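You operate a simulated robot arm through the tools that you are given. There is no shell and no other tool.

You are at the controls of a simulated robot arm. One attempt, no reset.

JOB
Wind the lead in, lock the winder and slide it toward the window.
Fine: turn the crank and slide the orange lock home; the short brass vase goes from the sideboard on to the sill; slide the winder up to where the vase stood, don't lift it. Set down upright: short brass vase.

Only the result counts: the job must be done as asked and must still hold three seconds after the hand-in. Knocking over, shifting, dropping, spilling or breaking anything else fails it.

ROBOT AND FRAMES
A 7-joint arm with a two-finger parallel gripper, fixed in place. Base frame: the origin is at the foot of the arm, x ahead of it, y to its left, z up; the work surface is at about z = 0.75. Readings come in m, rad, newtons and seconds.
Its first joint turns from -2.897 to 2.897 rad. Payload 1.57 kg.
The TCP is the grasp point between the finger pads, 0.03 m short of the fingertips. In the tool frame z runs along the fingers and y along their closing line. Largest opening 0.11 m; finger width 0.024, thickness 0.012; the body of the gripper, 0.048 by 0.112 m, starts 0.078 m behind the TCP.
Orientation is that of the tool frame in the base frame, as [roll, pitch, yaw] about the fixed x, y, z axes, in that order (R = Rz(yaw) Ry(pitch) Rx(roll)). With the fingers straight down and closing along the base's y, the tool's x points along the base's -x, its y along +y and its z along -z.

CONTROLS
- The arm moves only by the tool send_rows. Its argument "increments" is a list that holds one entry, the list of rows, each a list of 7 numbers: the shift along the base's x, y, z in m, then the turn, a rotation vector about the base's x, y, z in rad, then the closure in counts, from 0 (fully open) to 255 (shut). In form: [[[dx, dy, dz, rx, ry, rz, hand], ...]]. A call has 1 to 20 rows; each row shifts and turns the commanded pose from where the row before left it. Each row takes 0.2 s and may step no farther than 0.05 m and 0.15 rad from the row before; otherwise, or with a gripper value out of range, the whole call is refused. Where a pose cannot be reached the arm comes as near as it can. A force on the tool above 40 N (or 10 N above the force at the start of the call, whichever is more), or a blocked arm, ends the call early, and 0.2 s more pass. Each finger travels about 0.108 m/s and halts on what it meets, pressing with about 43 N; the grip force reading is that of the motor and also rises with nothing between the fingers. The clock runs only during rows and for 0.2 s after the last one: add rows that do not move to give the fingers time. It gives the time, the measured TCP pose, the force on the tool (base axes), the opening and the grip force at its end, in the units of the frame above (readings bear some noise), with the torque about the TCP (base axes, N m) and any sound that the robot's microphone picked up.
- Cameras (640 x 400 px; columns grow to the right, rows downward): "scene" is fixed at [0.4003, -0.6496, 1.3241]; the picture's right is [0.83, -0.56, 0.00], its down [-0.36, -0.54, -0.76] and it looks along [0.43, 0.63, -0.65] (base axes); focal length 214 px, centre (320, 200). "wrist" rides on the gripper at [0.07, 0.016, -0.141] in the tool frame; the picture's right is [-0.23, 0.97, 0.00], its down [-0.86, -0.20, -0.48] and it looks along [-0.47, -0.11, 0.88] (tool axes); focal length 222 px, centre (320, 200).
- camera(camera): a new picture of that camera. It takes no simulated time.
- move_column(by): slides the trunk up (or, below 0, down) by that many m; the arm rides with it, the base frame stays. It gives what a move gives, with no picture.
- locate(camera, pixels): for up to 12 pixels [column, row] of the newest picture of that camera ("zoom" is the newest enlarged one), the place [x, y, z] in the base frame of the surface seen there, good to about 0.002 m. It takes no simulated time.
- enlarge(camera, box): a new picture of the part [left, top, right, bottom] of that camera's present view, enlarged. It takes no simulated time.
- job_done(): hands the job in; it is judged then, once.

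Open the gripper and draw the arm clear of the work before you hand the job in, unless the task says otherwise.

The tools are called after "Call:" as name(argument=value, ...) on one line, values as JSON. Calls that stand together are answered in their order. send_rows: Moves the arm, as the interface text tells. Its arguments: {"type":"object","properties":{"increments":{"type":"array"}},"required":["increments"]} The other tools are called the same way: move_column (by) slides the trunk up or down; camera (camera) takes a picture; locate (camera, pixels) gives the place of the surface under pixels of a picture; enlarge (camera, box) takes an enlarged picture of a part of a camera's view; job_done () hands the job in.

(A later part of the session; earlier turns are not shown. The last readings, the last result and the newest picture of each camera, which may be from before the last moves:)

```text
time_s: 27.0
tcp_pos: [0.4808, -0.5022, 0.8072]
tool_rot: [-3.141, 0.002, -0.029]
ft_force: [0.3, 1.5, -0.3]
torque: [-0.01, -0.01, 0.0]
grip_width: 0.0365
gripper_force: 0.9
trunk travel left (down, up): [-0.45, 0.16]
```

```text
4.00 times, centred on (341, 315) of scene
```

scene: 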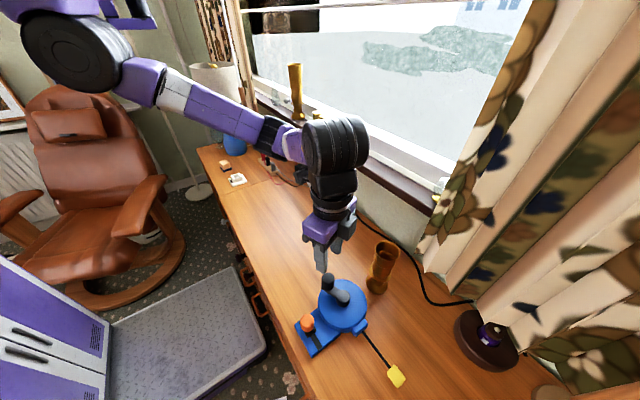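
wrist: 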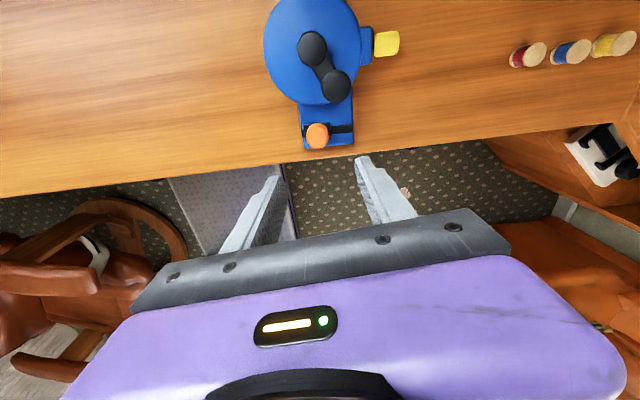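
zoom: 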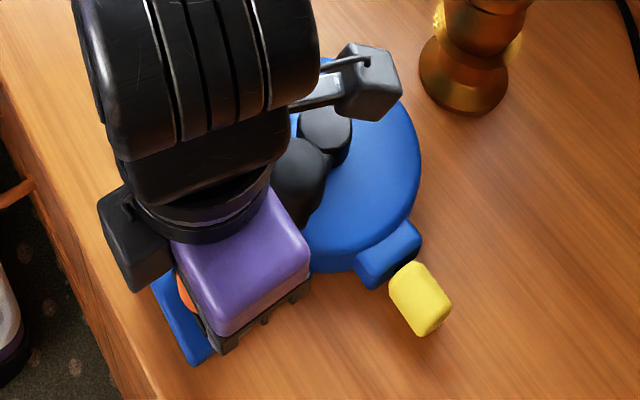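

A thin strip of slot remains on the right at zoom (378,215). I nudge on in 2 mm steps until the force rises.

Call:
send_rows(increments=[[[0, -0.002, 0, 0, 0, 0, 172], [0, -0.002, 0, 0, 0, 0, 172]]])

Call:
enlarge(camera="wrist", box=[230, 90, 410, 230])

```text
time_s: 27.6
tcp_pos: [0.4805, -0.5044, 0.8071]
tool_rot: [-3.14, -0.001, -0.028]
ft_force: [0.8, 4.8, 0.5]
torque: [0.05, -0.07, -0.01]
grip_width: 0.0397
gripper_force: 2.0
trunk travel left (down, up): [-0.45, 0.16]
```

```text
2.86 times, centred on (320, 160) of wrist
```

zoom: 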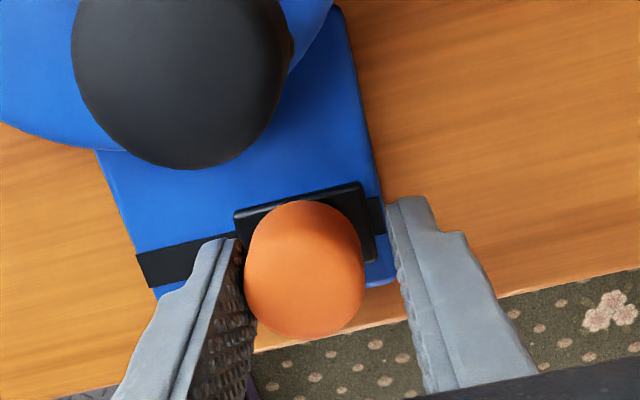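

The force rose to 4.8 N and the finger was pushed open, so the lock is at its end stop. I open, lift clear and check.

Call:
send_rows(increments=[[[0, 0, 0, 0, 0, 0, 150], [0, 0, 0, 0, 0, 0, 150], [0, 0, 0.03, 0, 0, 0, 150], [0, 0, 0.04, 0, 0, 0, 120], [0, 0, 0.04, 0, 0, 0, 80], [-0.02, 0.02, 0.04, 0, 0, 0, 40], [-0.03, 0.03, 0.02, 0, 0, 0, 0], [-0.03, 0.03, 0.02, 0, 0, 0, 0], [0, 0, 0, 0, 0, 0, 0]]])

Call:
enlarge(camera="scene", box=[285, 265, 397, 365])

Call:
camera(camera="wrist")

Call:
camera(camera="scene")

```text
time_s: 29.6
tcp_pos: [0.4024, -0.4246, 0.9963]
tool_rot: [-3.142, -0.001, -0.027]
ft_force: [-0.1, -0.8, 0.1]
torque: [0.0, 0.0, -0.02]
grip_width: 0.1101
gripper_force: 0.1
trunk travel left (down, up): [-0.45, 0.16]
```

```text
4.00 times, centred on (341, 315) of scene
```

zoom: 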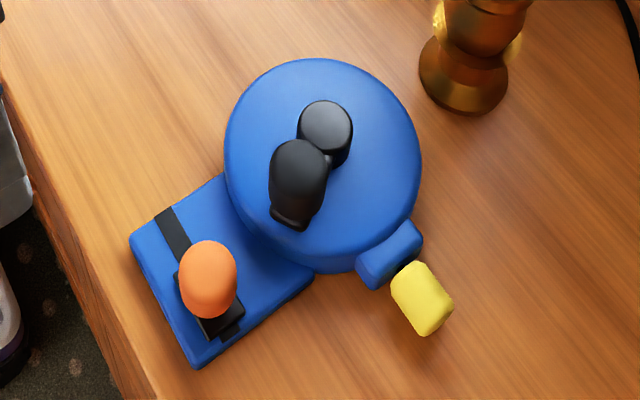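

```text
taken
```

wrist: 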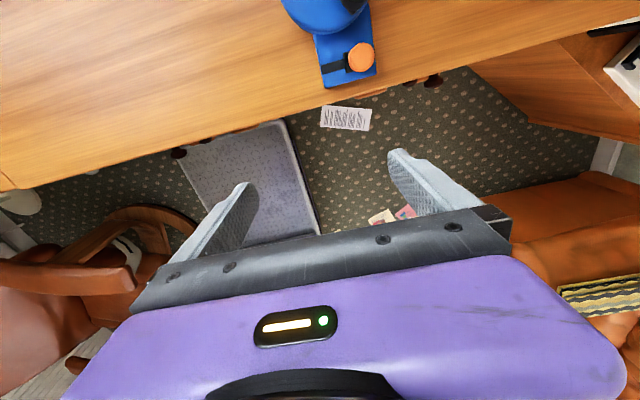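

```text
taken
```

scene: 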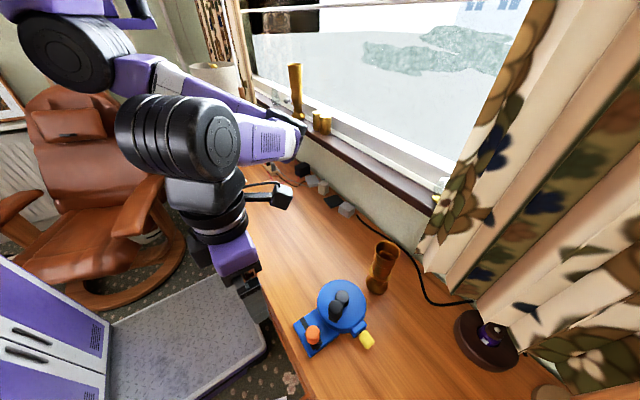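

The lock is at the far end of its track with the lead in. Next I measure the vase at (381,268).

Call:
enlarge(camera="scene", box=[350, 230, 414, 300])

```text
5.71 times, centred on (382, 265) of scene
```

zoom: 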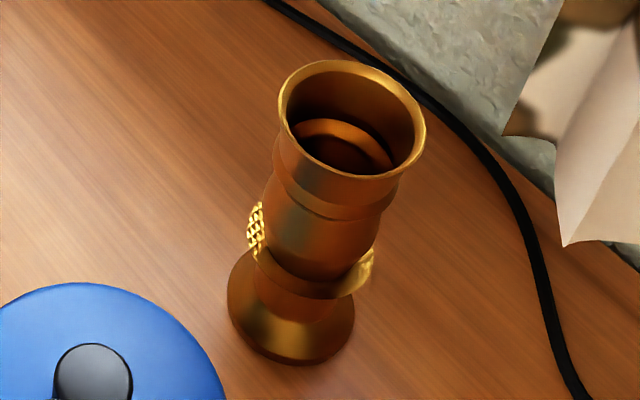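

Call:
locate(camera="zoom", pixels=[[283, 100], [420, 130], [350, 65], [345, 172], [330, 230], [270, 235], [370, 262], [290, 340], [232, 290], [350, 320], [290, 358], [310, 275]])

```text
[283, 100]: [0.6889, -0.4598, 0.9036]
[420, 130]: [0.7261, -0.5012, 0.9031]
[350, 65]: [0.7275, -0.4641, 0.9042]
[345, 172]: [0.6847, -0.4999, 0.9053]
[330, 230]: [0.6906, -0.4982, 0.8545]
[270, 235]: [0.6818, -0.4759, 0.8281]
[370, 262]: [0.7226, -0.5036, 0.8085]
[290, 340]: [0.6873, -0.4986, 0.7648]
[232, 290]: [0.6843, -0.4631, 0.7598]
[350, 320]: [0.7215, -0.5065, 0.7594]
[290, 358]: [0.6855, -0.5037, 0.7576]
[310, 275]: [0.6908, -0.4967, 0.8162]
```

The vase has its rim at z≈0.904 with centre (0.7065,-0.4815) and radius about 0.028, a body of about 0.023 radius at z 0.855, and a base of about 0.03 radius. I probe the window behind the sill and the robot's own gripper protrusions to plan a clear placement.

Call:
locate(camera="scene", pixels=[[365, 140], [368, 132], [370, 126], [372, 120], [375, 112], [380, 100], [385, 80], [390, 60], [400, 165], [405, 155], [437, 197], [322, 112]])

Call:
enlarge(camera="scene", box=[180, 90, 310, 330])

```text
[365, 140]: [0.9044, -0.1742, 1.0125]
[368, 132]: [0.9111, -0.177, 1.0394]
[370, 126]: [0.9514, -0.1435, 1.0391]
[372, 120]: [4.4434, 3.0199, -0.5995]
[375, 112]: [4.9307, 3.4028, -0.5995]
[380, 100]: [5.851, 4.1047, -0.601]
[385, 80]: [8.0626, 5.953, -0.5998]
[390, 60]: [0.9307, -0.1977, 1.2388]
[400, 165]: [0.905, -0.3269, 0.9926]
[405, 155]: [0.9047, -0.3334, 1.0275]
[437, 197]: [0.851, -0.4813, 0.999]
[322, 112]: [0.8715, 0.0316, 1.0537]
```

```text
1.67 times, centred on (245, 210) of scene
```

zoom: 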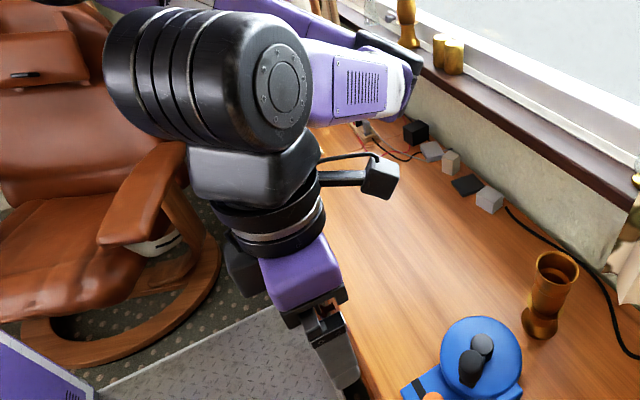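

I locate points on the dark block on the tool's -x side and on the camera housing, to know how far each sticks out from the tool axis.

Call:
locate(camera="zoom", pixels=[[240, 265], [228, 240], [232, 285], [262, 290], [300, 275], [268, 240], [380, 180], [370, 190], [395, 165], [340, 180], [310, 320], [345, 375]])

```text
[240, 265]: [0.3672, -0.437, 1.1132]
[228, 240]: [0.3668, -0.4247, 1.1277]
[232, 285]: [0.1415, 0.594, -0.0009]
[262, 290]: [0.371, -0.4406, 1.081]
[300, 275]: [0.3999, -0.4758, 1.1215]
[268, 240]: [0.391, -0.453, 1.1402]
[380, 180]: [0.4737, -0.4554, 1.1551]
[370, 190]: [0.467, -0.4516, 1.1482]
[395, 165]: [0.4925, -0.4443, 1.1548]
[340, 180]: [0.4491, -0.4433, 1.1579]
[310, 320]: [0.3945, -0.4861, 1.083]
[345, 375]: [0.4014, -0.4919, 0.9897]
```

The glass is near x≈0.93, and a dark block sticks out about 6 cm on the tool's -x side. So I'll hold the vase with the tool at yaw π and tilted about 0.5 rad forward, keeping the hand away from the window. I start turning the tool while moving up toward the vase.

Call:
send_rows(increments=[[[0.008, -0.003, 0.005, 0, 0, 0.15, 0], [0.008, -0.003, 0.005, 0, 0, 0.15, 0], [0.008, -0.003, 0.005, 0, 0, 0.15, 0], [0.008, -0.003, 0.005, 0, 0, 0.15, 0], [0.008, -0.003, 0.005, 0, 0, 0.15, 0], [0.008, -0.003, 0.005, 0, 0, 0.15, 0], [0.008, -0.003, 0.005, 0, 0, 0.15, 0], [0.008, -0.003, 0.005, 0, 0, 0.15, 0], [0.008, -0.003, 0.005, 0, 0, 0.15, 0], [0.008, -0.003, 0.005, 0, 0, 0.15, 0], [0.008, -0.003, 0.005, 0, 0, 0.15, 0], [0.008, -0.003, 0.005, 0, 0, 0.15, 0], [0.008, -0.003, 0.005, 0, 0, 0.15, 0], [0.008, -0.003, 0.005, 0, 0, 0.15, 0], [0.008, -0.003, 0.005, 0, 0, 0.15, 0], [0.008, -0.003, 0.005, 0, 0, 0.15, 0], [0.008, -0.003, 0.005, 0, 0, 0.15, 0], [0.008, -0.003, 0.005, 0, 0, 0.15, 0], [0.008, -0.003, 0.005, 0, 0, 0.15, 0], [0.008, 0, 0.005, 0, 0, 0.15, 0]]])

Call:
send_rows(increments=[[[0, 0, 0, 0, 0, 0.0843, 0], [0, 0, 0, 0, 0, 0.0843, 0], [0, 0, 0, 0, -0.125, 0, 0], [0, 0, 0, 0, -0.125, 0, 0], [0, 0, 0, 0, -0.125, 0, 0], [0, 0, 0, 0, -0.125, 0, 0], [0, 0, 0, 0, 0, 0, 0]]])

Call:
camera(camera="wrist")

Call:
camera(camera="scene")

```text
time_s: 33.8
tcp_pos: [0.561, -0.4829, 1.0967]
tool_rot: [3.142, -0.001, 2.972]
ft_force: [-0.5, -0.5, -0.4]
torque: [0.0, 0.01, 0.0]
grip_width: 0.1099
gripper_force: 0.0
trunk travel left (down, up): [-0.45, 0.16]
```

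```text
time_s: 35.4
tcp_pos: [0.5621, -0.4819, 1.0969]
tool_rot: [3.141, 0.501, 3.139]
ft_force: [-0.1, 0.6, 0.5]
torque: [0.0, 0.0, 0.05]
grip_width: 0.11
gripper_force: 0.0
trunk travel left (down, up): [-0.45, 0.16]
```

```text
taken
```

wrist: 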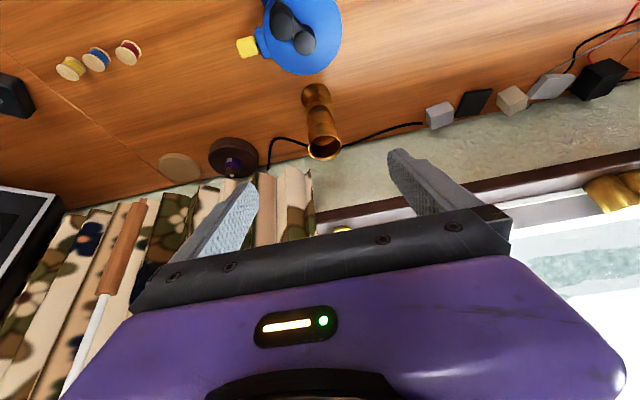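

```text
taken
```

scene: 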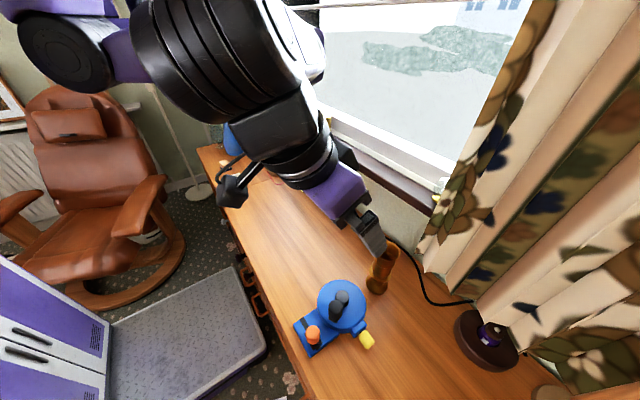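

The tool is tilted forward as planned. I recheck the vase rim and the nearby cable from the wrist view: rim around (324,146), cable at (300,145).

Call:
enlarge(camera="wrist", box=[260, 75, 390, 170])

```text
4.21 times, centred on (325, 122) of wrist
```

zoom: 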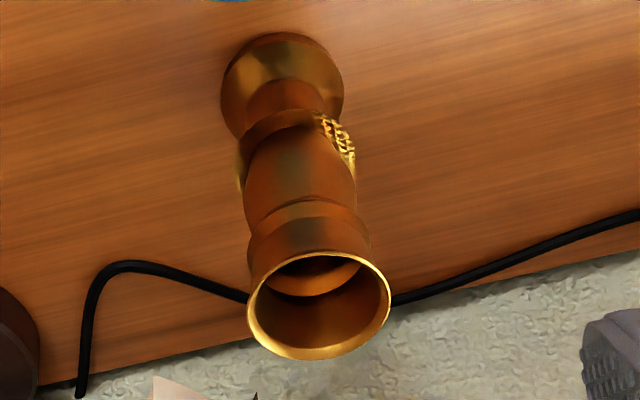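

Call:
locate(camera="zoom", pixels=[[251, 310], [388, 300], [300, 256], [320, 357], [225, 90], [340, 85], [280, 36], [300, 190], [300, 240], [125, 265], [200, 285], [420, 297]])

```text
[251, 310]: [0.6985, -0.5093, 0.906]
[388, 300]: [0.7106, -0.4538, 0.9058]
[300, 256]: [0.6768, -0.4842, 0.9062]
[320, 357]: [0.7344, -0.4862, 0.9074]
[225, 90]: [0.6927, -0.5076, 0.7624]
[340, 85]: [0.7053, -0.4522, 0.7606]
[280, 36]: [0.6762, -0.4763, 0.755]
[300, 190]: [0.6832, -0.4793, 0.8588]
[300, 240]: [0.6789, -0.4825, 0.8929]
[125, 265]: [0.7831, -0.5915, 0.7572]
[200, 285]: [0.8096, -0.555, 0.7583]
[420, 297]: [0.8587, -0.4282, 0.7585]
```

The vase axis is confirmed at (0.706,-0.482) and the rim top at 0.906. I move over it and descend with the fingers fully open along y.

Call:
send_rows(increments=[[[0.036, 0, -0.0117, 0, 0, 0, 0], [0.036, 0, -0.0117, 0, 0, 0, 0], [0.036, 0, -0.0117, 0, 0, 0, 0], [0.036, 0, -0.0117, 0, 0, 0, 0], [0, 0, -0.04, 0, 0, 0, 0], [0, 0, -0.04, 0, 0, 0, 0], [0, 0, -0.04, 0, 0, 0, 0], [0, 0, -0.03, 0, 0, 0, 0], [0, 0, -0.03, 0, 0, 0, 0], [0, 0, -0.018, 0, 0, 0, 0], [0, 0, 0, 0, 0, 0, 0]]])

Call:
camera(camera="wrist")

Call:
enlarge(camera="scene", box=[285, 205, 429, 345])

```text
time_s: 37.8
tcp_pos: [0.7046, -0.4835, 0.8505]
tool_rot: [3.141, 0.501, 3.14]
ft_force: [-0.1, -0.3, -0.5]
torque: [-0.04, -0.03, 0.02]
grip_width: 0.1101
gripper_force: 0.0
trunk travel left (down, up): [-0.45, 0.16]
```

```text
taken
```

wrist: 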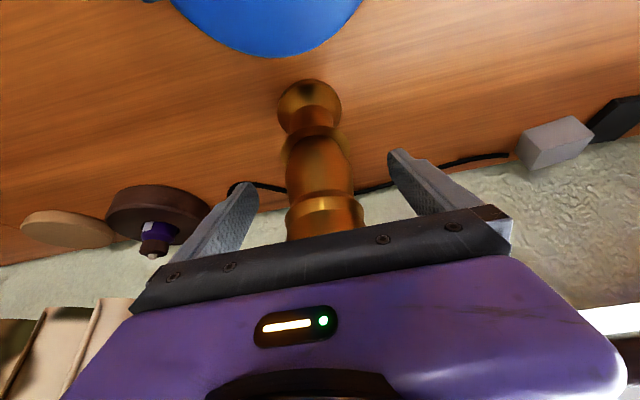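

```text
2.86 times, centred on (357, 275) of scene
```

zoom: 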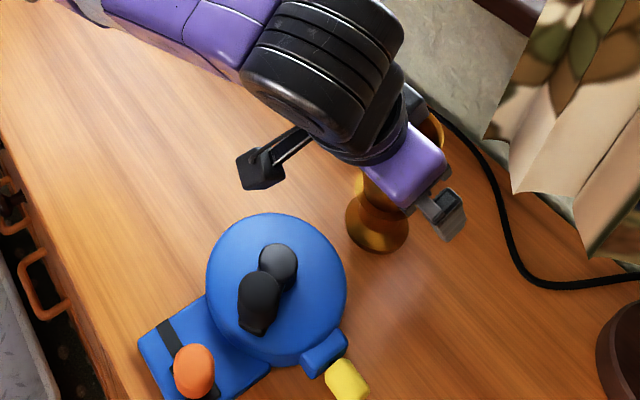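

The fingers flank the vase body on both sides and the camera arm is clear of the winder. I trim the position by 1.5 mm and close on the vase.

Call:
send_rows(increments=[[[0.0012, 0.0013, 0, 0, 0, 0, 60], [0, 0, 0, 0, 0, 0, 110], [0, 0, 0, 0, 0, 0, 130], [0, 0, 0, 0, 0, 0, 255], [0, 0, 0, 0, 0, 0, 255], [0, 0, 0, 0, 0, 0, 255]]])

Call:
camera(camera="wrist")

Call:
enlarge(camera="scene", box=[285, 205, 429, 345])

```text
time_s: 39.2
tcp_pos: [0.7045, -0.4838, 0.8506]
tool_rot: [-3.14, 0.498, 3.138]
ft_force: [-1.6, -3.0, 0.3]
torque: [-0.13, -0.05, -0.04]
grip_width: 0.0576
gripper_force: 42.8
trunk travel left (down, up): [-0.45, 0.16]
```

```text
taken
```

wrist: 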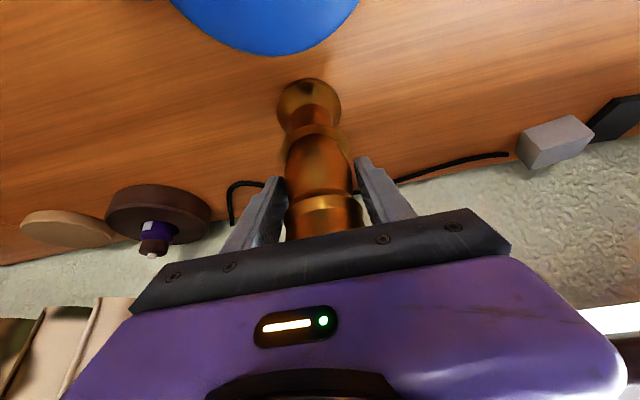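

```text
2.86 times, centred on (357, 275) of scene
```

zoom: 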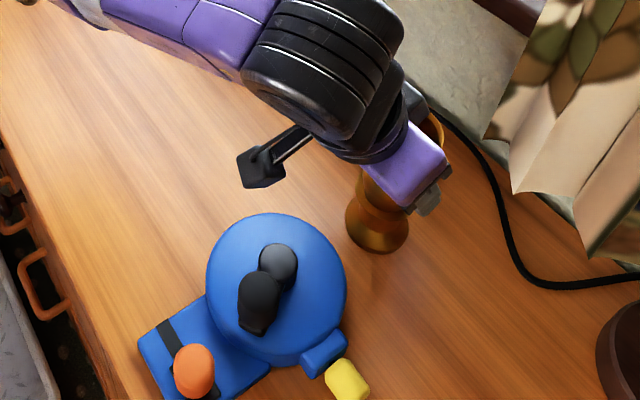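

The grip is firm (42.8 N at 57.6 mm). I lift straight up by 3 cm and check that the vase comes with it.

Call:
send_rows(increments=[[[0, 0, 0.01, 0, 0, 0, 255], [0, 0, 0.02, 0, 0, 0, 255], [0, 0, 0, 0, 0, 0, 255]]])

Call:
camera(camera="wrist")

Call:
enlarge(camera="scene", box=[285, 205, 429, 345])

```text
time_s: 40.0
tcp_pos: [0.7047, -0.4809, 0.882]
tool_rot: [3.139, 0.5, 3.138]
ft_force: [0.6, 0.8, -9.1]
torque: [-0.03, 0.03, -0.01]
grip_width: 0.0573
gripper_force: 42.9
trunk travel left (down, up): [-0.45, 0.16]
```

```text
taken
```

wrist: 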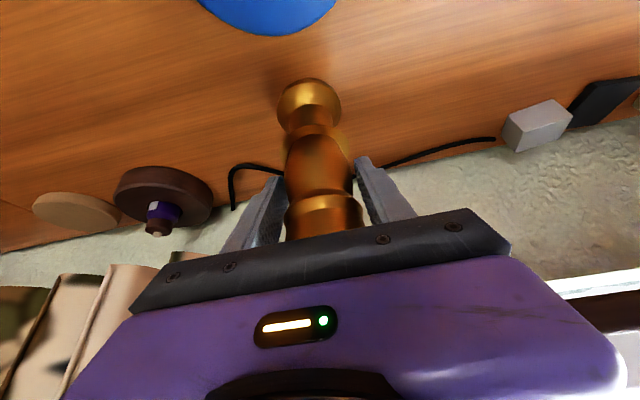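

```text
2.86 times, centred on (357, 275) of scene
```

zoom: 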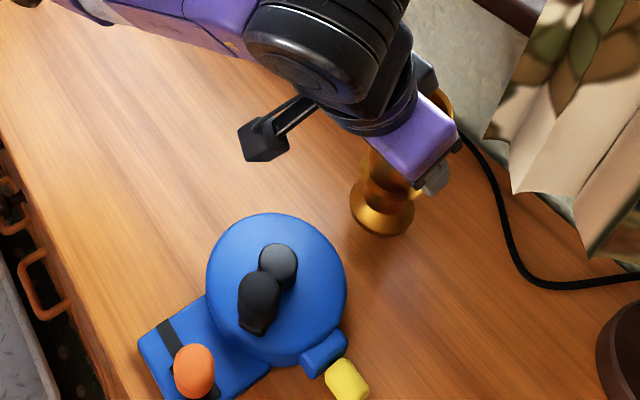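

The vase is held upright and weighs about 0.9 kg. I lift it to well above the sill while shifting toward y≈-0.25, keeping x back from the sill for now.

Call:
send_rows(increments=[[[0, 0.01, 0.028, 0, 0, 0, 255], [0, 0.023, 0.028, 0, 0, 0, 255], [0, 0.023, 0.028, 0, 0, 0, 255], [0, 0.025, 0.028, 0, 0, 0, 255], [0, 0.025, 0.028, 0, 0, 0, 255], [0, 0.025, 0.028, 0, 0, 0, 255], [0, 0.025, 0.028, 0, 0, 0, 255], [0, 0.025, 0.028, 0, 0, 0, 255], [0, 0.025, 0.028, 0, 0, 0, 255], [0, 0.025, 0.028, 0, 0, 0, 255], [0, 0, 0, 0, 0, 0, 255]]])

Call:
camera(camera="wrist")

Call:
camera(camera="scene")

```text
time_s: 42.4
tcp_pos: [0.7055, -0.2508, 1.1625]
tool_rot: [3.14, 0.498, 3.138]
ft_force: [-0.8, 0.5, -8.3]
torque: [-0.02, 0.03, -0.01]
grip_width: 0.0571
gripper_force: 43.4
trunk travel left (down, up): [-0.45, 0.16]
```

```text
taken
```

wrist: 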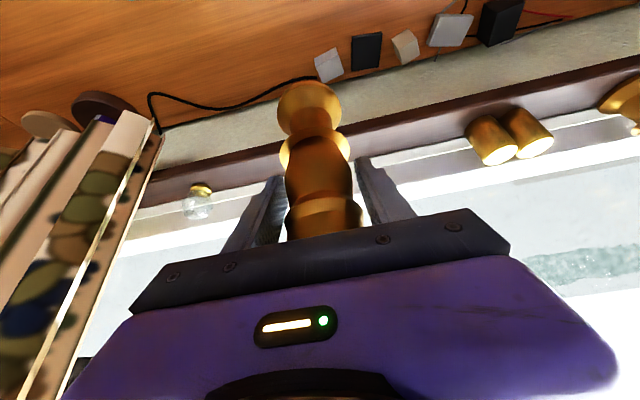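

```text
taken
```

scene: 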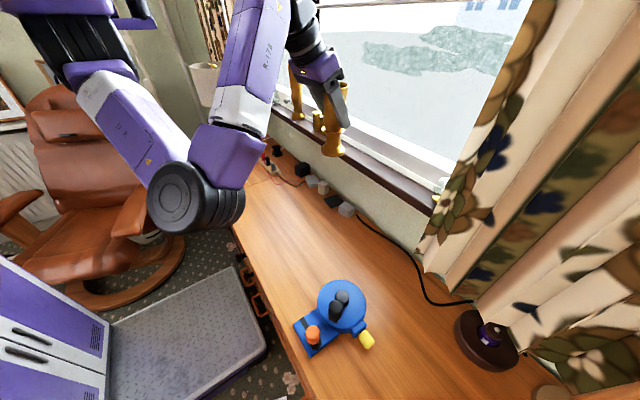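

The vase hangs upright in front of the sill. The spot at y≈-0.25 is free: the glass jar is near y≈-0.48 and the gold cups near y≈0.03. I move it over the middle of the sill and lower it to just above the top.

Call:
send_rows(increments=[[[0.02, 0, 0, 0, 0, 0, 255], [0.03, 0, 0, 0, 0, 0, 255], [0.03, 0, 0, 0, 0, 0, 255], [0.03, 0, 0, 0, 0, 0, 255], [0.02, 0, 0, 0, 0, 0, 255], [0.019, 0, -0.005, 0, 0, 0, 255], [0, 0, -0.02, 0, 0, 0, 255], [0, 0, -0.02, 0, 0, 0, 255], [0, 0, -0.01, 0, 0, 0, 255], [0, 0, 0, 0, 0, 0, 255]]])

Call:
camera(camera="wrist")

Call:
enlarge(camera="scene", box=[280, 50, 424, 210])

```text
time_s: 44.6
tcp_pos: [0.8544, -0.2505, 1.1069]
tool_rot: [3.139, 0.498, 3.139]
ft_force: [-0.6, -0.1, -9.0]
torque: [0.01, 0.0, 0.02]
grip_width: 0.0573
gripper_force: 43.1
trunk travel left (down, up): [-0.45, 0.16]
```

```text
taken
```

wrist: 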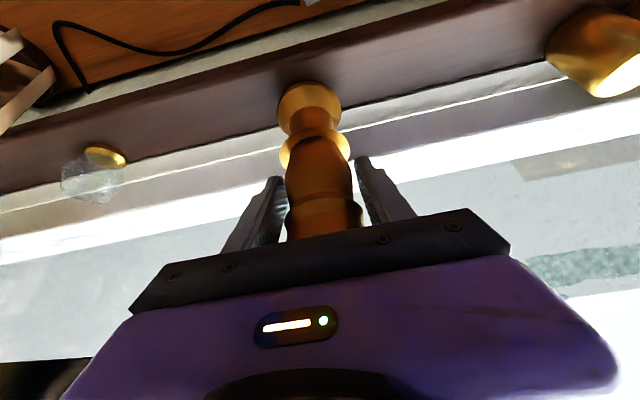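

```text
2.50 times, centred on (352, 130) of scene
```

zoom: 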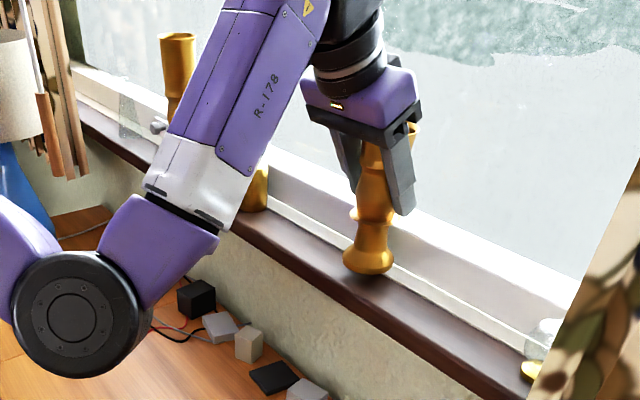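

The vase is over the middle of the sill, about 1.5 cm above it. I check the vase's base edge and the sill around it before the final lowering.

Call:
locate(camera="zoom", pixels=[[366, 270], [346, 258], [390, 262], [335, 285], [400, 300], [368, 290], [257, 180], [200, 160]])

```text
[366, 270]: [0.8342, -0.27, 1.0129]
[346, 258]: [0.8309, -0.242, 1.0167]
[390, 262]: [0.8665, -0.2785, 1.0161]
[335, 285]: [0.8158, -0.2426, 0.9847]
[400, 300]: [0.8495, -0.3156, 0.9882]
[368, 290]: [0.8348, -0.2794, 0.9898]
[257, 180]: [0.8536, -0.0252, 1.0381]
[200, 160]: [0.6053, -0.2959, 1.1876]
```

The base underside is about 17 mm above the sill. I lower 13 mm, then feel for contact in small steps.

Call:
send_rows(increments=[[[0, 0, -0.007, 0, 0, 0, 255], [0, 0, -0.006, 0, 0, 0, 255], [0, 0, -0.0015, 0, 0, 0, 255], [0, 0, 0, 0, 0, 0, 255]]])

Call:
send_rows(increments=[[[0, 0, -0.001, 0, 0, 0, 255], [0, 0, 0, 0, 0, 0, 255]]])

```text
time_s: 45.6
tcp_pos: [0.8533, -0.2499, 1.0922]
tool_rot: [3.139, 0.499, 3.139]
ft_force: [-0.5, -0.5, -8.1]
torque: [0.01, 0.01, -0.02]
grip_width: 0.0571
gripper_force: 42.6
trunk travel left (down, up): [-0.45, 0.16]
```

```text
time_s: 46.2
tcp_pos: [0.8553, -0.2494, 1.0909]
tool_rot: [-3.142, 0.5, 3.138]
ft_force: [0.0, 0.2, -8.7]
torque: [-0.03, 0.05, 0.0]
grip_width: 0.0574
gripper_force: 43.0
trunk travel left (down, up): [-0.45, 0.16]
```

The force still shows the full weight (about -8.5 N), so I keep easing down by 1 mm at a time.

Call:
send_rows(increments=[[[0, 0, -0.001, 0, 0, 0, 255], [0, 0, 0, 0, 0, 0, 255]]])

Call:
enlarge(camera="scene", box=[325, 110, 389, 170])

```text
time_s: 46.8
tcp_pos: [0.8538, -0.2503, 1.0906]
tool_rot: [3.139, 0.499, 3.14]
ft_force: [0.5, -0.7, -8.6]
torque: [-0.05, 0.04, -0.03]
grip_width: 0.0574
gripper_force: 43.0
trunk travel left (down, up): [-0.45, 0.16]
```

```text
6.67 times, centred on (357, 140) of scene
```

zoom: 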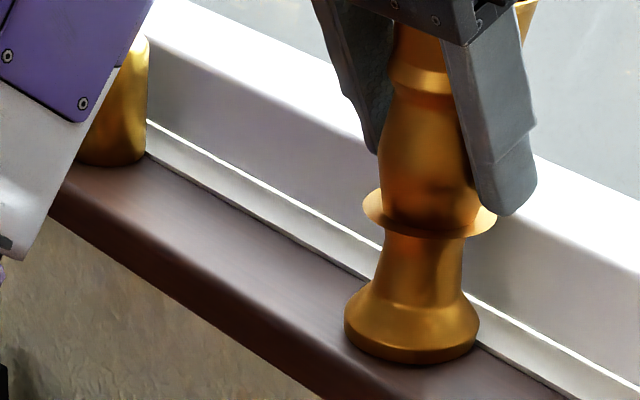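

The base is very near the sill, but the load is still full. I continue in 1 mm steps.

Call:
send_rows(increments=[[[0, 0, -0.001, 0, 0, 0, 255], [0, 0, 0, 0, 0, 0, 255]]])

Call:
send_rows(increments=[[[0, 0, -0.001, 0, 0, 0, 255], [0, 0, 0, 0, 0, 0, 255]]])

```text
time_s: 47.4
tcp_pos: [0.8548, -0.2508, 1.0894]
tool_rot: [3.141, 0.502, 3.14]
ft_force: [-2.2, 1.6, -0.8]
torque: [0.29, 0.34, 0.0]
grip_width: 0.0571
gripper_force: 42.6
trunk travel left (down, up): [-0.45, 0.16]
```

```text
time_s: 48.0
tcp_pos: [0.8553, -0.2502, 1.0912]
tool_rot: [3.141, 0.5, 3.138]
ft_force: [-4.0, -1.0, 9.5]
torque: [0.14, 0.88, 0.0]
grip_width: 0.0571
gripper_force: 43.2
trunk travel left (down, up): [-0.45, 0.16]
```

Contact made: the force went to +9.5 N. I back up 1 mm to unload it, then release the fingers gradually.

Call:
send_rows(increments=[[[0, 0, 0.001, 0, 0, 0, 255], [0, 0, 0, 0, 0, 0, 255], [0, 0, 0, 0, 0, 0, 125], [0, 0, 0, 0, 0, 0, 118], [0, 0, 0, 0, 0, 0, 112], [0, 0, 0, 0, 0, 0, 100], [0, 0, 0, 0, 0, 0, 80], [0, 0, 0, 0, 0, 0, 60]]])

Call:
enlarge(camera="scene", box=[325, 80, 389, 170])

Call:
camera(camera="wrist")

```text
time_s: 49.8
tcp_pos: [0.8543, -0.2501, 1.0899]
tool_rot: [3.141, 0.499, 3.14]
ft_force: [-0.5, 0.3, -0.8]
torque: [0.02, 0.03, -0.04]
grip_width: 0.084
gripper_force: 0.2
trunk travel left (down, up): [-0.45, 0.16]
```

```text
4.44 times, centred on (357, 125) of scene
```

zoom: 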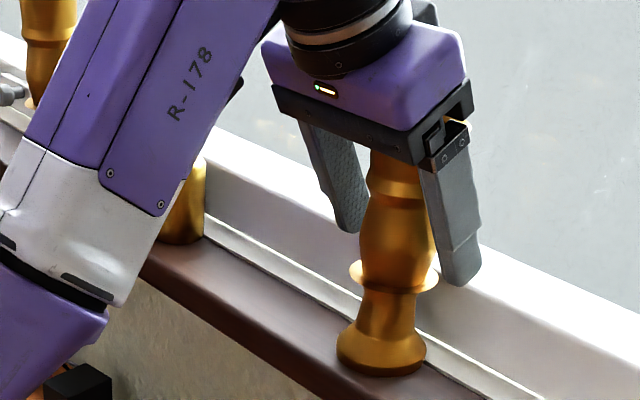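

```text
taken
```

wrist: 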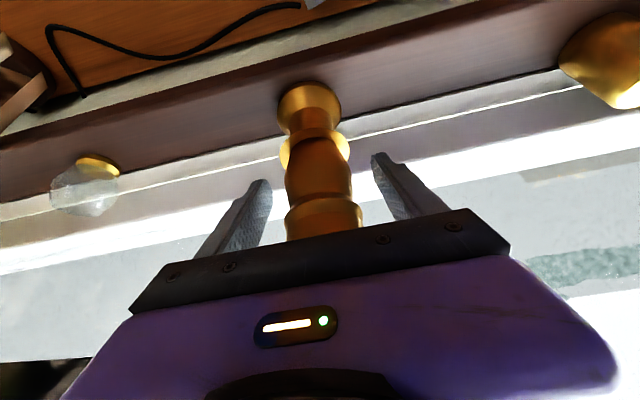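

The vase stands upright on the sill and the fingers are free. I open fully and back out along the tool axis, away from the window.

Call:
send_rows(increments=[[[0, 0, 0, 0, 0, 0, 0], [0, 0, 0, 0, 0, 0, 0], [-0.0096, 0, 0.0175, 0, 0, 0, 0], [-0.0192, 0, 0.0351, 0, 0, 0, 0], [-0.0192, 0, 0.0351, 0, 0, 0, 0], [-0.0192, 0, 0.0351, 0, 0, 0, 0], [-0.04, 0, 0.01, 0, 0, 0, 0], [-0.04, 0, 0, 0, 0, 0, 0], [-0.04, 0, 0, 0, 0, 0, 0], [-0.04, 0, 0, 0, 0, 0, 0]]])

Call:
enlarge(camera="scene", box=[280, 50, 450, 230])

Call:
camera(camera="scene")

```text
time_s: 52.0
tcp_pos: [0.6275, -0.2486, 1.2218]
tool_rot: [3.141, 0.498, 3.14]
ft_force: [0.0, -0.5, -0.3]
torque: [-0.03, 0.03, 0.04]
grip_width: 0.11
gripper_force: 0.0
trunk travel left (down, up): [-0.45, 0.16]
```

```text
2.22 times, centred on (365, 140) of scene
```

zoom: 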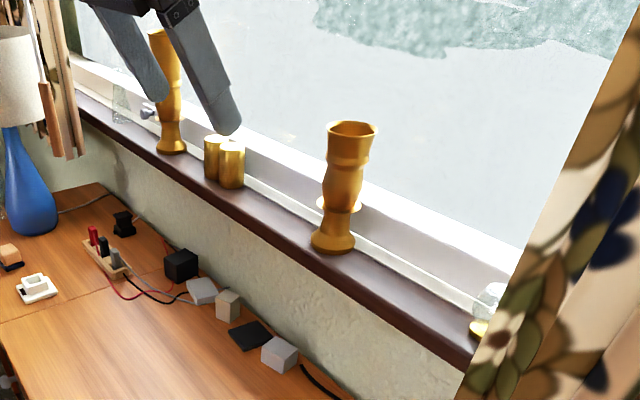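

```text
taken
```

scene: 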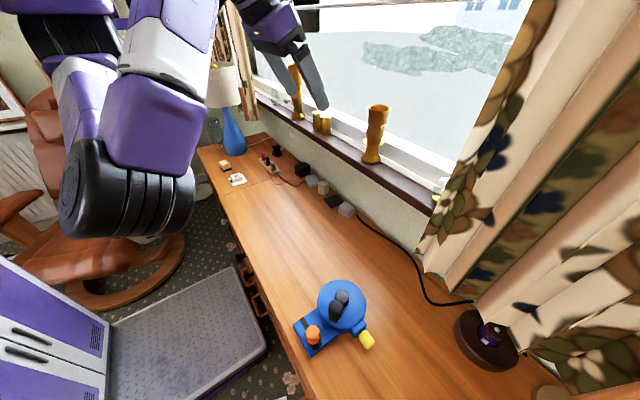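

The vase is upright on the sill with nothing else disturbed. Now the slide: I bring the tool back to vertical and move to behind (-x side of) the winder, with the fingers 36 mm apart to push at two points.

Call:
send_rows(increments=[[[-0.0228, -0.0234, -0.02, 0, 0.125, 0, 0], [-0.0228, -0.0234, -0.02, 0, 0.125, 0, 40], [-0.0228, -0.0234, -0.02, 0, 0.125, 0, 80], [-0.0228, -0.0234, -0.02, 0, 0.125, 0, 120], [-0.0228, -0.0234, -0.02, 0, 0, 0, 172], [-0.0228, -0.0234, -0.02, 0, 0, 0, 172], [-0.0228, -0.0234, -0.02, 0, 0, 0, 172], [-0.0228, -0.0234, -0.02, 0, 0, 0, 172], [-0.0228, -0.0234, -0.02, 0, 0, 0, 172], [-0.0228, -0.0234, -0.02, 0, 0, 0, 172], [0, 0, 0, 0, 0, 0, 172]]])

Call:
camera(camera="wrist")

Call:
enlarge(camera="scene", box=[285, 265, 397, 365])

```text
time_s: 54.4
tcp_pos: [0.3992, -0.4837, 1.0218]
tool_rot: [3.141, 0.0, 3.14]
ft_force: [-0.6, 0.1, 0.8]
torque: [0.03, -0.01, 0.02]
grip_width: 0.0359
gripper_force: 0.0
trunk travel left (down, up): [-0.45, 0.16]
```

```text
taken
```

wrist: 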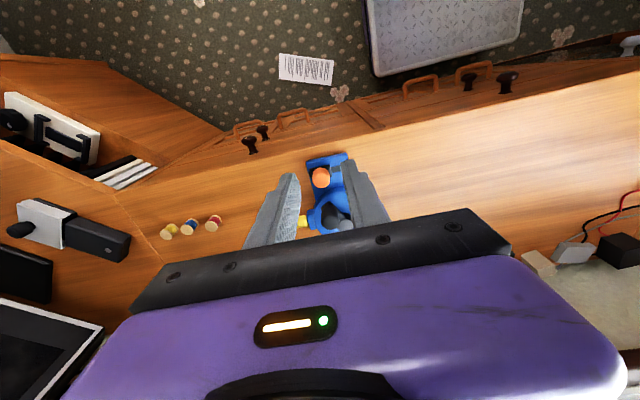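

```text
4.00 times, centred on (341, 315) of scene
```

zoom: 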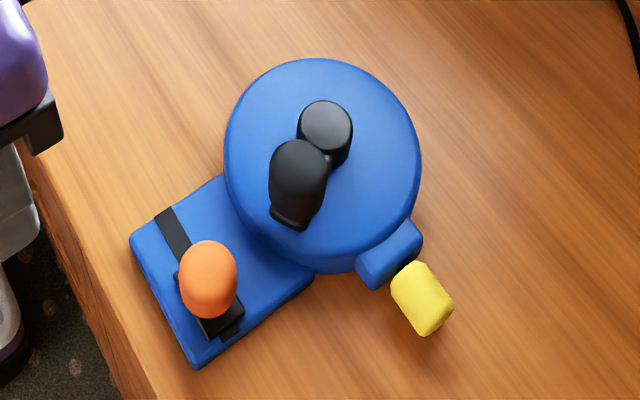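

I measure the winder's present position in this zoom: plate corners, hub, drum rim, table edge.

Call:
locate(camera="zoom", pixels=[[325, 118], [137, 240], [195, 355], [165, 305], [300, 285], [230, 140], [415, 130], [310, 62], [330, 262], [100, 330], [420, 300], [405, 235]])

Call:
locate(camera="wrist", pixels=[[308, 160], [344, 155], [326, 157], [321, 178], [313, 200], [346, 178], [345, 222], [333, 214], [306, 220], [330, 140]])

```text
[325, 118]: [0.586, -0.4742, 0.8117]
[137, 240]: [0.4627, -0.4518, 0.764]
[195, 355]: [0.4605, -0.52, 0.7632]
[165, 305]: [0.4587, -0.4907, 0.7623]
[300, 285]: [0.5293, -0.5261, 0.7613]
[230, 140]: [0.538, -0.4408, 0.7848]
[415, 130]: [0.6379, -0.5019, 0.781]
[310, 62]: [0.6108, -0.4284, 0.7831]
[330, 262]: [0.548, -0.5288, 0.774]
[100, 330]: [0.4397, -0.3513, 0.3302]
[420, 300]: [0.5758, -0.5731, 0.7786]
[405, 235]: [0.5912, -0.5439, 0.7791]
```

```text
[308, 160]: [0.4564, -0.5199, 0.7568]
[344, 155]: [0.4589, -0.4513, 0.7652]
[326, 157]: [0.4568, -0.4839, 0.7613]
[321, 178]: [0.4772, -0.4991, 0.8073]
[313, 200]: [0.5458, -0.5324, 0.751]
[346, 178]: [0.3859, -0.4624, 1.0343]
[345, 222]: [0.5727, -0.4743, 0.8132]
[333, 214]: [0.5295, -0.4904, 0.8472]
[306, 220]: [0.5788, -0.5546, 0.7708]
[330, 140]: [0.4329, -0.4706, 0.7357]
```

The plate's rear edge is straight at x≈0.457, the hub is at (0.583,-0.475), and the vase stood at (0.706,-0.482). So the slide is about +0.1235 in x and -0.007 in y. I lower the fingers behind the plate with tips about 4 mm above the table.

Call:
send_rows(increments=[[[0.004, 0, -0.04, 0, 0, 0, 172], [0.004, 0, -0.04, 0, 0, 0, 172], [0.004, 0, -0.04, 0, 0, 0, 172], [0.004, 0, -0.04, 0, 0, 0, 172], [0.005, 0, -0.04, 0, 0, 0, 172], [0.004, 0.0007, -0.0298, 0, 0, 0, 172], [0, 0, -0.008, 0, 0, 0, 172], [0, 0, 0, 0, 0, 0, 172]]])

Call:
camera(camera="wrist")

Call:
enlarge(camera="scene", box=[270, 255, 414, 375])

```text
time_s: 56.2
tcp_pos: [0.4262, -0.4847, 0.7828]
tool_rot: [3.141, 0.001, 3.141]
ft_force: [-0.2, 0.3, -0.4]
torque: [0.04, -0.02, -0.01]
grip_width: 0.0359
gripper_force: 0.1
trunk travel left (down, up): [-0.45, 0.16]
```

```text
taken
```

wrist: 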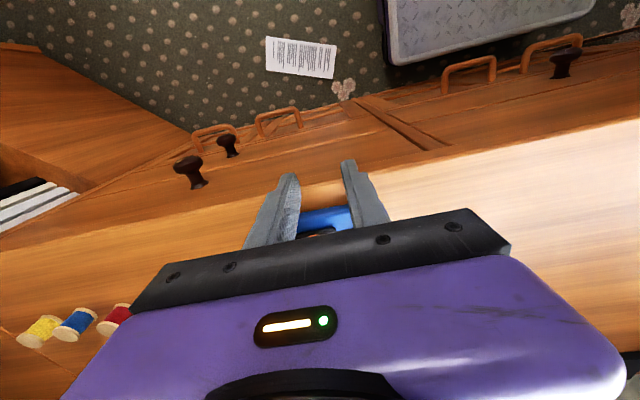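

```text
3.33 times, centred on (342, 315) of scene
```

zoom: 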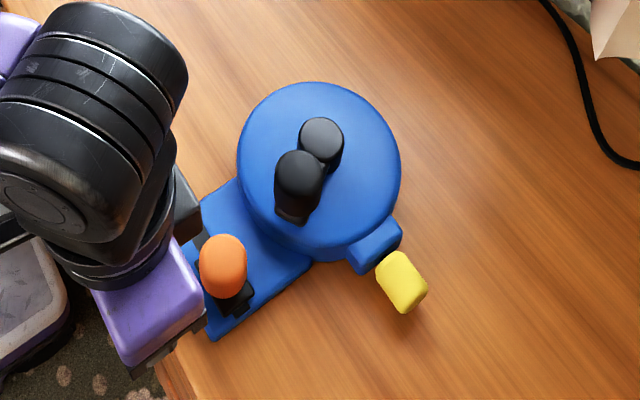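

The fingers are behind the plate with tips just above the table. I advance until contact and 5 mm beyond, watching the force and whether the winder stays straight.

Call:
send_rows(increments=[[[0.006, 0, 0, 0, 0, 0, 172], [0.006, 0, 0, 0, 0, 0, 172], [0.004, 0, 0, 0, 0, 0, 172], [0.004, -0.0002, 0, 0, 0, 0, 172], [0.004, -0.0002, 0, 0, 0, 0, 172]]])

Call:
enlarge(camera="scene", box=[270, 255, 414, 375])

```text
time_s: 57.4
tcp_pos: [0.4484, -0.4824, 0.7845]
tool_rot: [-3.14, 0.001, 3.137]
ft_force: [-4.6, -0.5, 1.3]
torque: [-0.05, 0.11, -0.08]
grip_width: 0.0361
gripper_force: 0.4
trunk travel left (down, up): [-0.45, 0.16]
```

```text
3.33 times, centred on (342, 315) of scene
```

zoom: 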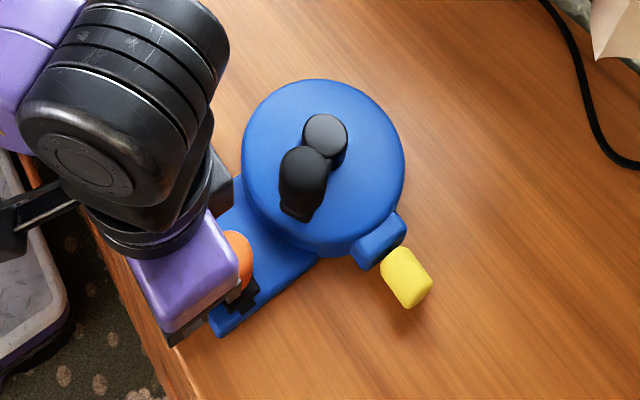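

The winder slides straight with about 5 N. I continue pushing 6.4 cm at slow speed with a slight -y drift.

Call:
send_rows(increments=[[[0.008, -0.0005, 0, 0, 0, 0, 172], [0.008, -0.0005, 0, 0, 0, 0, 172], [0.008, -0.0005, 0, 0, 0, 0, 172], [0.008, -0.0005, 0, 0, 0, 0, 172], [0.008, -0.0005, 0, 0, 0, 0, 172], [0.008, -0.0005, 0, 0, 0, 0, 172], [0.008, -0.0005, 0, 0, 0, 0, 172], [0.008, -0.0005, 0, 0, 0, 0, 172]]])

Call:
enlarge(camera="scene", box=[290, 235, 434, 355])

```text
time_s: 59.2
tcp_pos: [0.5123, -0.4871, 0.7844]
tool_rot: [3.142, 0.001, 3.139]
ft_force: [-4.1, 0.8, 0.3]
torque: [0.04, 0.1, 0.08]
grip_width: 0.0362
gripper_force: 0.1
trunk travel left (down, up): [-0.45, 0.16]
```

```text
3.33 times, centred on (362, 295) of scene
```

zoom: 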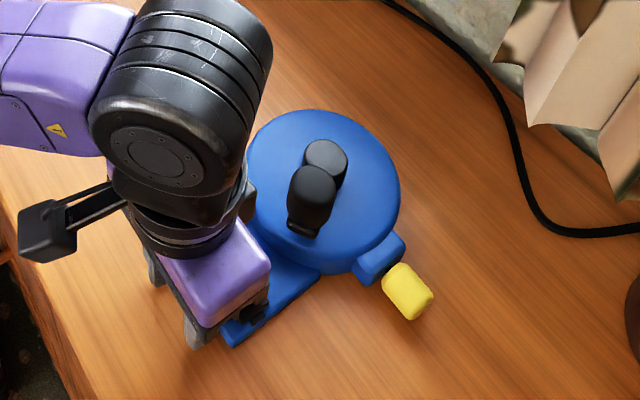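

I measure the hub, drum rim and plug in this zoom to see how far the winder still has to go.

Call:
locate(camera="zoom", pixels=[[325, 155], [330, 143], [340, 165], [250, 165], [398, 190], [320, 113], [330, 270], [408, 290], [385, 255], [235, 340]])

```text
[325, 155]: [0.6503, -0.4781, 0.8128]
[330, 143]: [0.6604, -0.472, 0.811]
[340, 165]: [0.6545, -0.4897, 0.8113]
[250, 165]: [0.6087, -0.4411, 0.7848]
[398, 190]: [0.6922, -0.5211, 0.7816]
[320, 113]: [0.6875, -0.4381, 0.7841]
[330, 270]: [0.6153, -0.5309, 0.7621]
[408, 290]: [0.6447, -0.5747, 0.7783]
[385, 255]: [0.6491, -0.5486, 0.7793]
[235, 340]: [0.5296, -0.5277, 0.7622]
```

The hub is at about (0.651,-0.480), so 55 mm remain to the vase's spot. I push on with 7 more steps.

Call:
send_rows(increments=[[[0.008, -0.0002, 0, 0, 0, 0, 172], [0.008, -0.0002, 0, 0, 0, 0, 172], [0.008, -0.0002, 0, 0, 0, 0, 172], [0.008, -0.0002, 0, 0, 0, 0, 172], [0.008, -0.0002, 0, 0, 0, 0, 172], [0.008, -0.0002, 0, 0, 0, 0, 172], [0.008, -0.0002, 0, 0, 0, 0, 172]]])

Call:
enlarge(camera="scene", box=[290, 235, 434, 355])

```text
time_s: 60.8
tcp_pos: [0.5687, -0.4879, 0.7855]
tool_rot: [-3.142, 0.001, 3.139]
ft_force: [-5.0, -0.3, 1.3]
torque: [0.03, 0.07, 0.03]
grip_width: 0.036
gripper_force: 0.4
trunk travel left (down, up): [-0.45, 0.16]
```

```text
3.33 times, centred on (362, 295) of scene
```

zoom: 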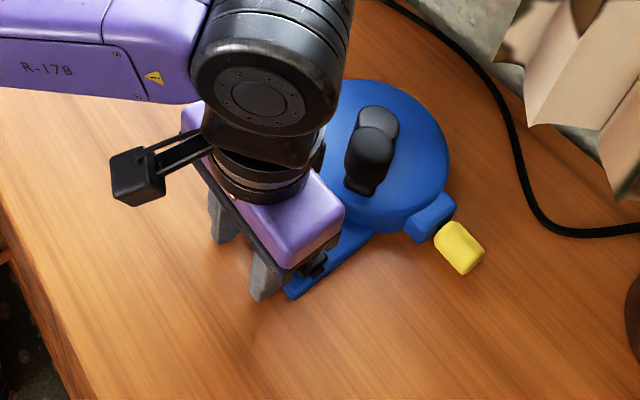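

The winder now appears at the vase's old spot and clear of the black cable. I back the fingers straight off it and lift, so that I can measure its final place.

Call:
send_rows(increments=[[[-0.008, 0, 0, 0, 0, 0, 172], [-0.03, 0, 0, 0, 0, 0, 172], [-0.04, 0, 0.01, 0, 0, 0, 172], [-0.03, 0.01, 0.035, 0, 0, 0, 172], [-0.02, 0.02, 0.04, 0, 0, 0, 120], [-0.02, 0.02, 0.04, 0, 0, 0, 60], [-0.02, 0.02, 0.04, 0, 0, 0, 0], [-0.02, 0.02, 0.04, 0, 0, 0, 0], [0, 0, 0, 0, 0, 0, 0]]])

Call:
enlarge(camera="scene", box=[310, 215, 454, 335])

Call:
camera(camera="scene")

Call:
camera(camera="wrist")

```text
time_s: 62.8
tcp_pos: [0.3828, -0.4008, 0.9912]
tool_rot: [3.14, -0.001, 3.139]
ft_force: [0.5, -0.4, -0.8]
torque: [0.02, -0.01, 0.0]
grip_width: 0.1099
gripper_force: 0.1
trunk travel left (down, up): [-0.45, 0.16]
```

```text
3.33 times, centred on (382, 275) of scene
```

zoom: 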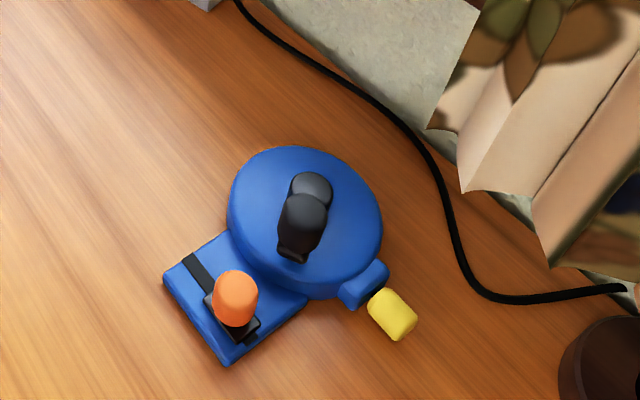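

```text
taken
```

scene: 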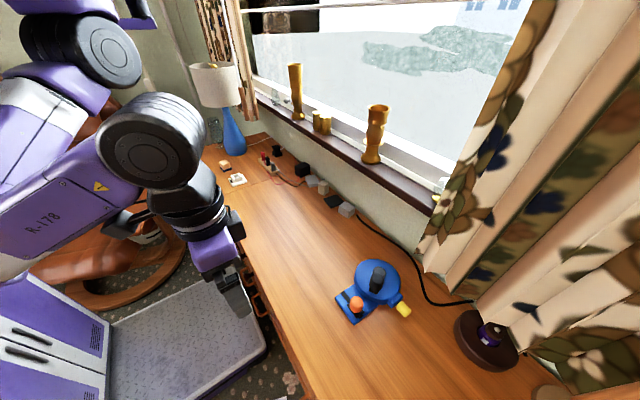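

```text
taken
```

wrist: 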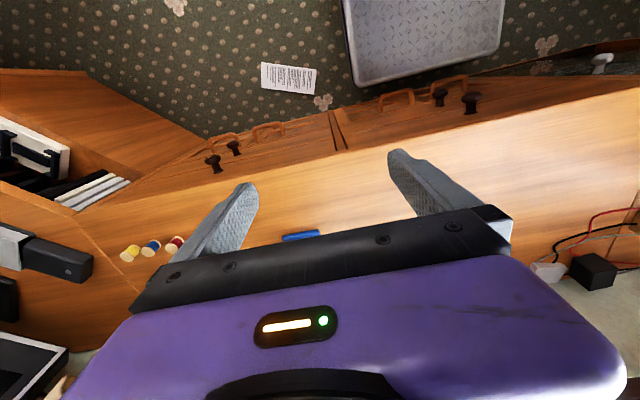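

Call:
locate(camera="zoom", pixels=[[318, 183], [230, 205], [380, 240], [305, 148], [170, 275], [222, 358], [300, 305], [236, 290], [392, 312], [362, 285], [350, 175], [270, 280]])

Call:
enlarge(camera="scene", box=[330, 245, 420, 330])

```text
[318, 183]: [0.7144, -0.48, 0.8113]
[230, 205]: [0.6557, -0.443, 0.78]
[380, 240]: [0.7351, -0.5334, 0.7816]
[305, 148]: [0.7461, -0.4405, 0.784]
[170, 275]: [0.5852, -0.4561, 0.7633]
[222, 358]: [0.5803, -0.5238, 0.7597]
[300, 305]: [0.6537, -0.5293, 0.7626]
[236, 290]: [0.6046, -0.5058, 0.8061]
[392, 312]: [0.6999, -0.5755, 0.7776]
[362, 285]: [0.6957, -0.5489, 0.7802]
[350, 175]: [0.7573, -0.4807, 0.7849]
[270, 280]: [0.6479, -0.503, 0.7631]
```

```text
4.71 times, centred on (375, 288) of scene
```

zoom: 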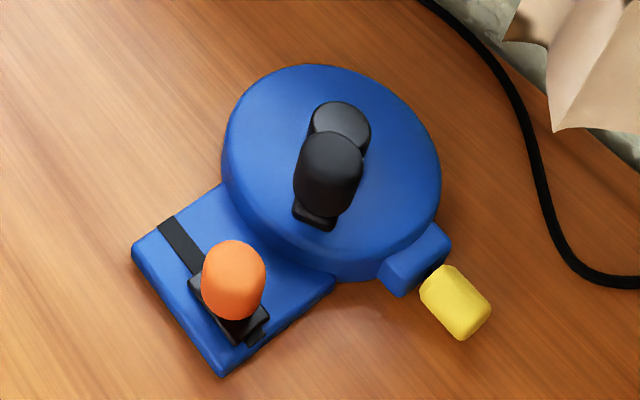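

The plate's rear edge is at x≈0.581, which puts the hub at about (0.706,-0.482), right where the vase stood. The lock and lead look unchanged. I take a wrist look from above to verify the plug and the lock.

Call:
send_rows(increments=[[[0.01, -0.01, 0.04, 0, 0, 0, 0], [0.03, -0.01, 0.03, 0, 0, 0, 0], [0.035, -0.012, 0.016, 0, 0, 0, 0], [0.035, -0.011, 0, 0, 0, 0, 0], [0.035, -0.011, 0, 0, 0, 0, 0], [0.02, 0, 0, 0, 0, 0, 0], [0, 0, 0, 0, 0, 0, 0]]])

Call:
camera(camera="wrist")

Call:
enlarge(camera="wrist", box=[260, 135, 360, 225])

```text
time_s: 64.4
tcp_pos: [0.5458, -0.4529, 1.0769]
tool_rot: [-3.14, 0.002, 3.138]
ft_force: [-0.1, 0.7, -0.1]
torque: [0.02, 0.0, -0.02]
grip_width: 0.1098
gripper_force: 0.1
trunk travel left (down, up): [-0.45, 0.16]
```

```text
taken
```

wrist: 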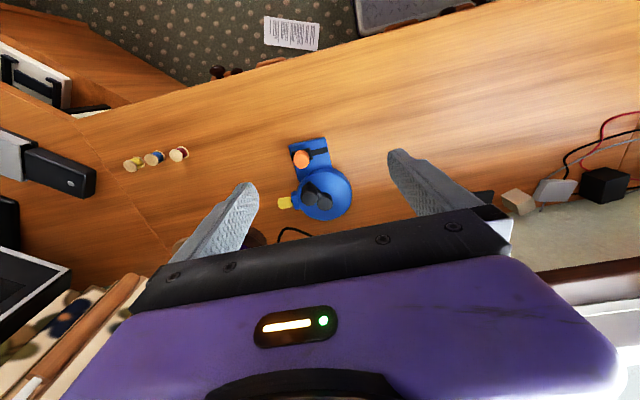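

```text
4.44 times, centred on (310, 180) of wrist
```

zoom: 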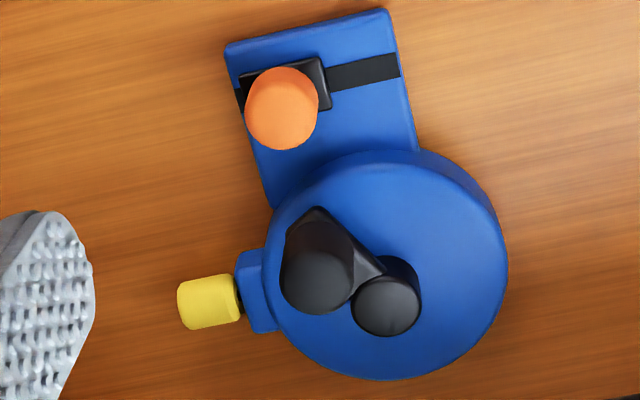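

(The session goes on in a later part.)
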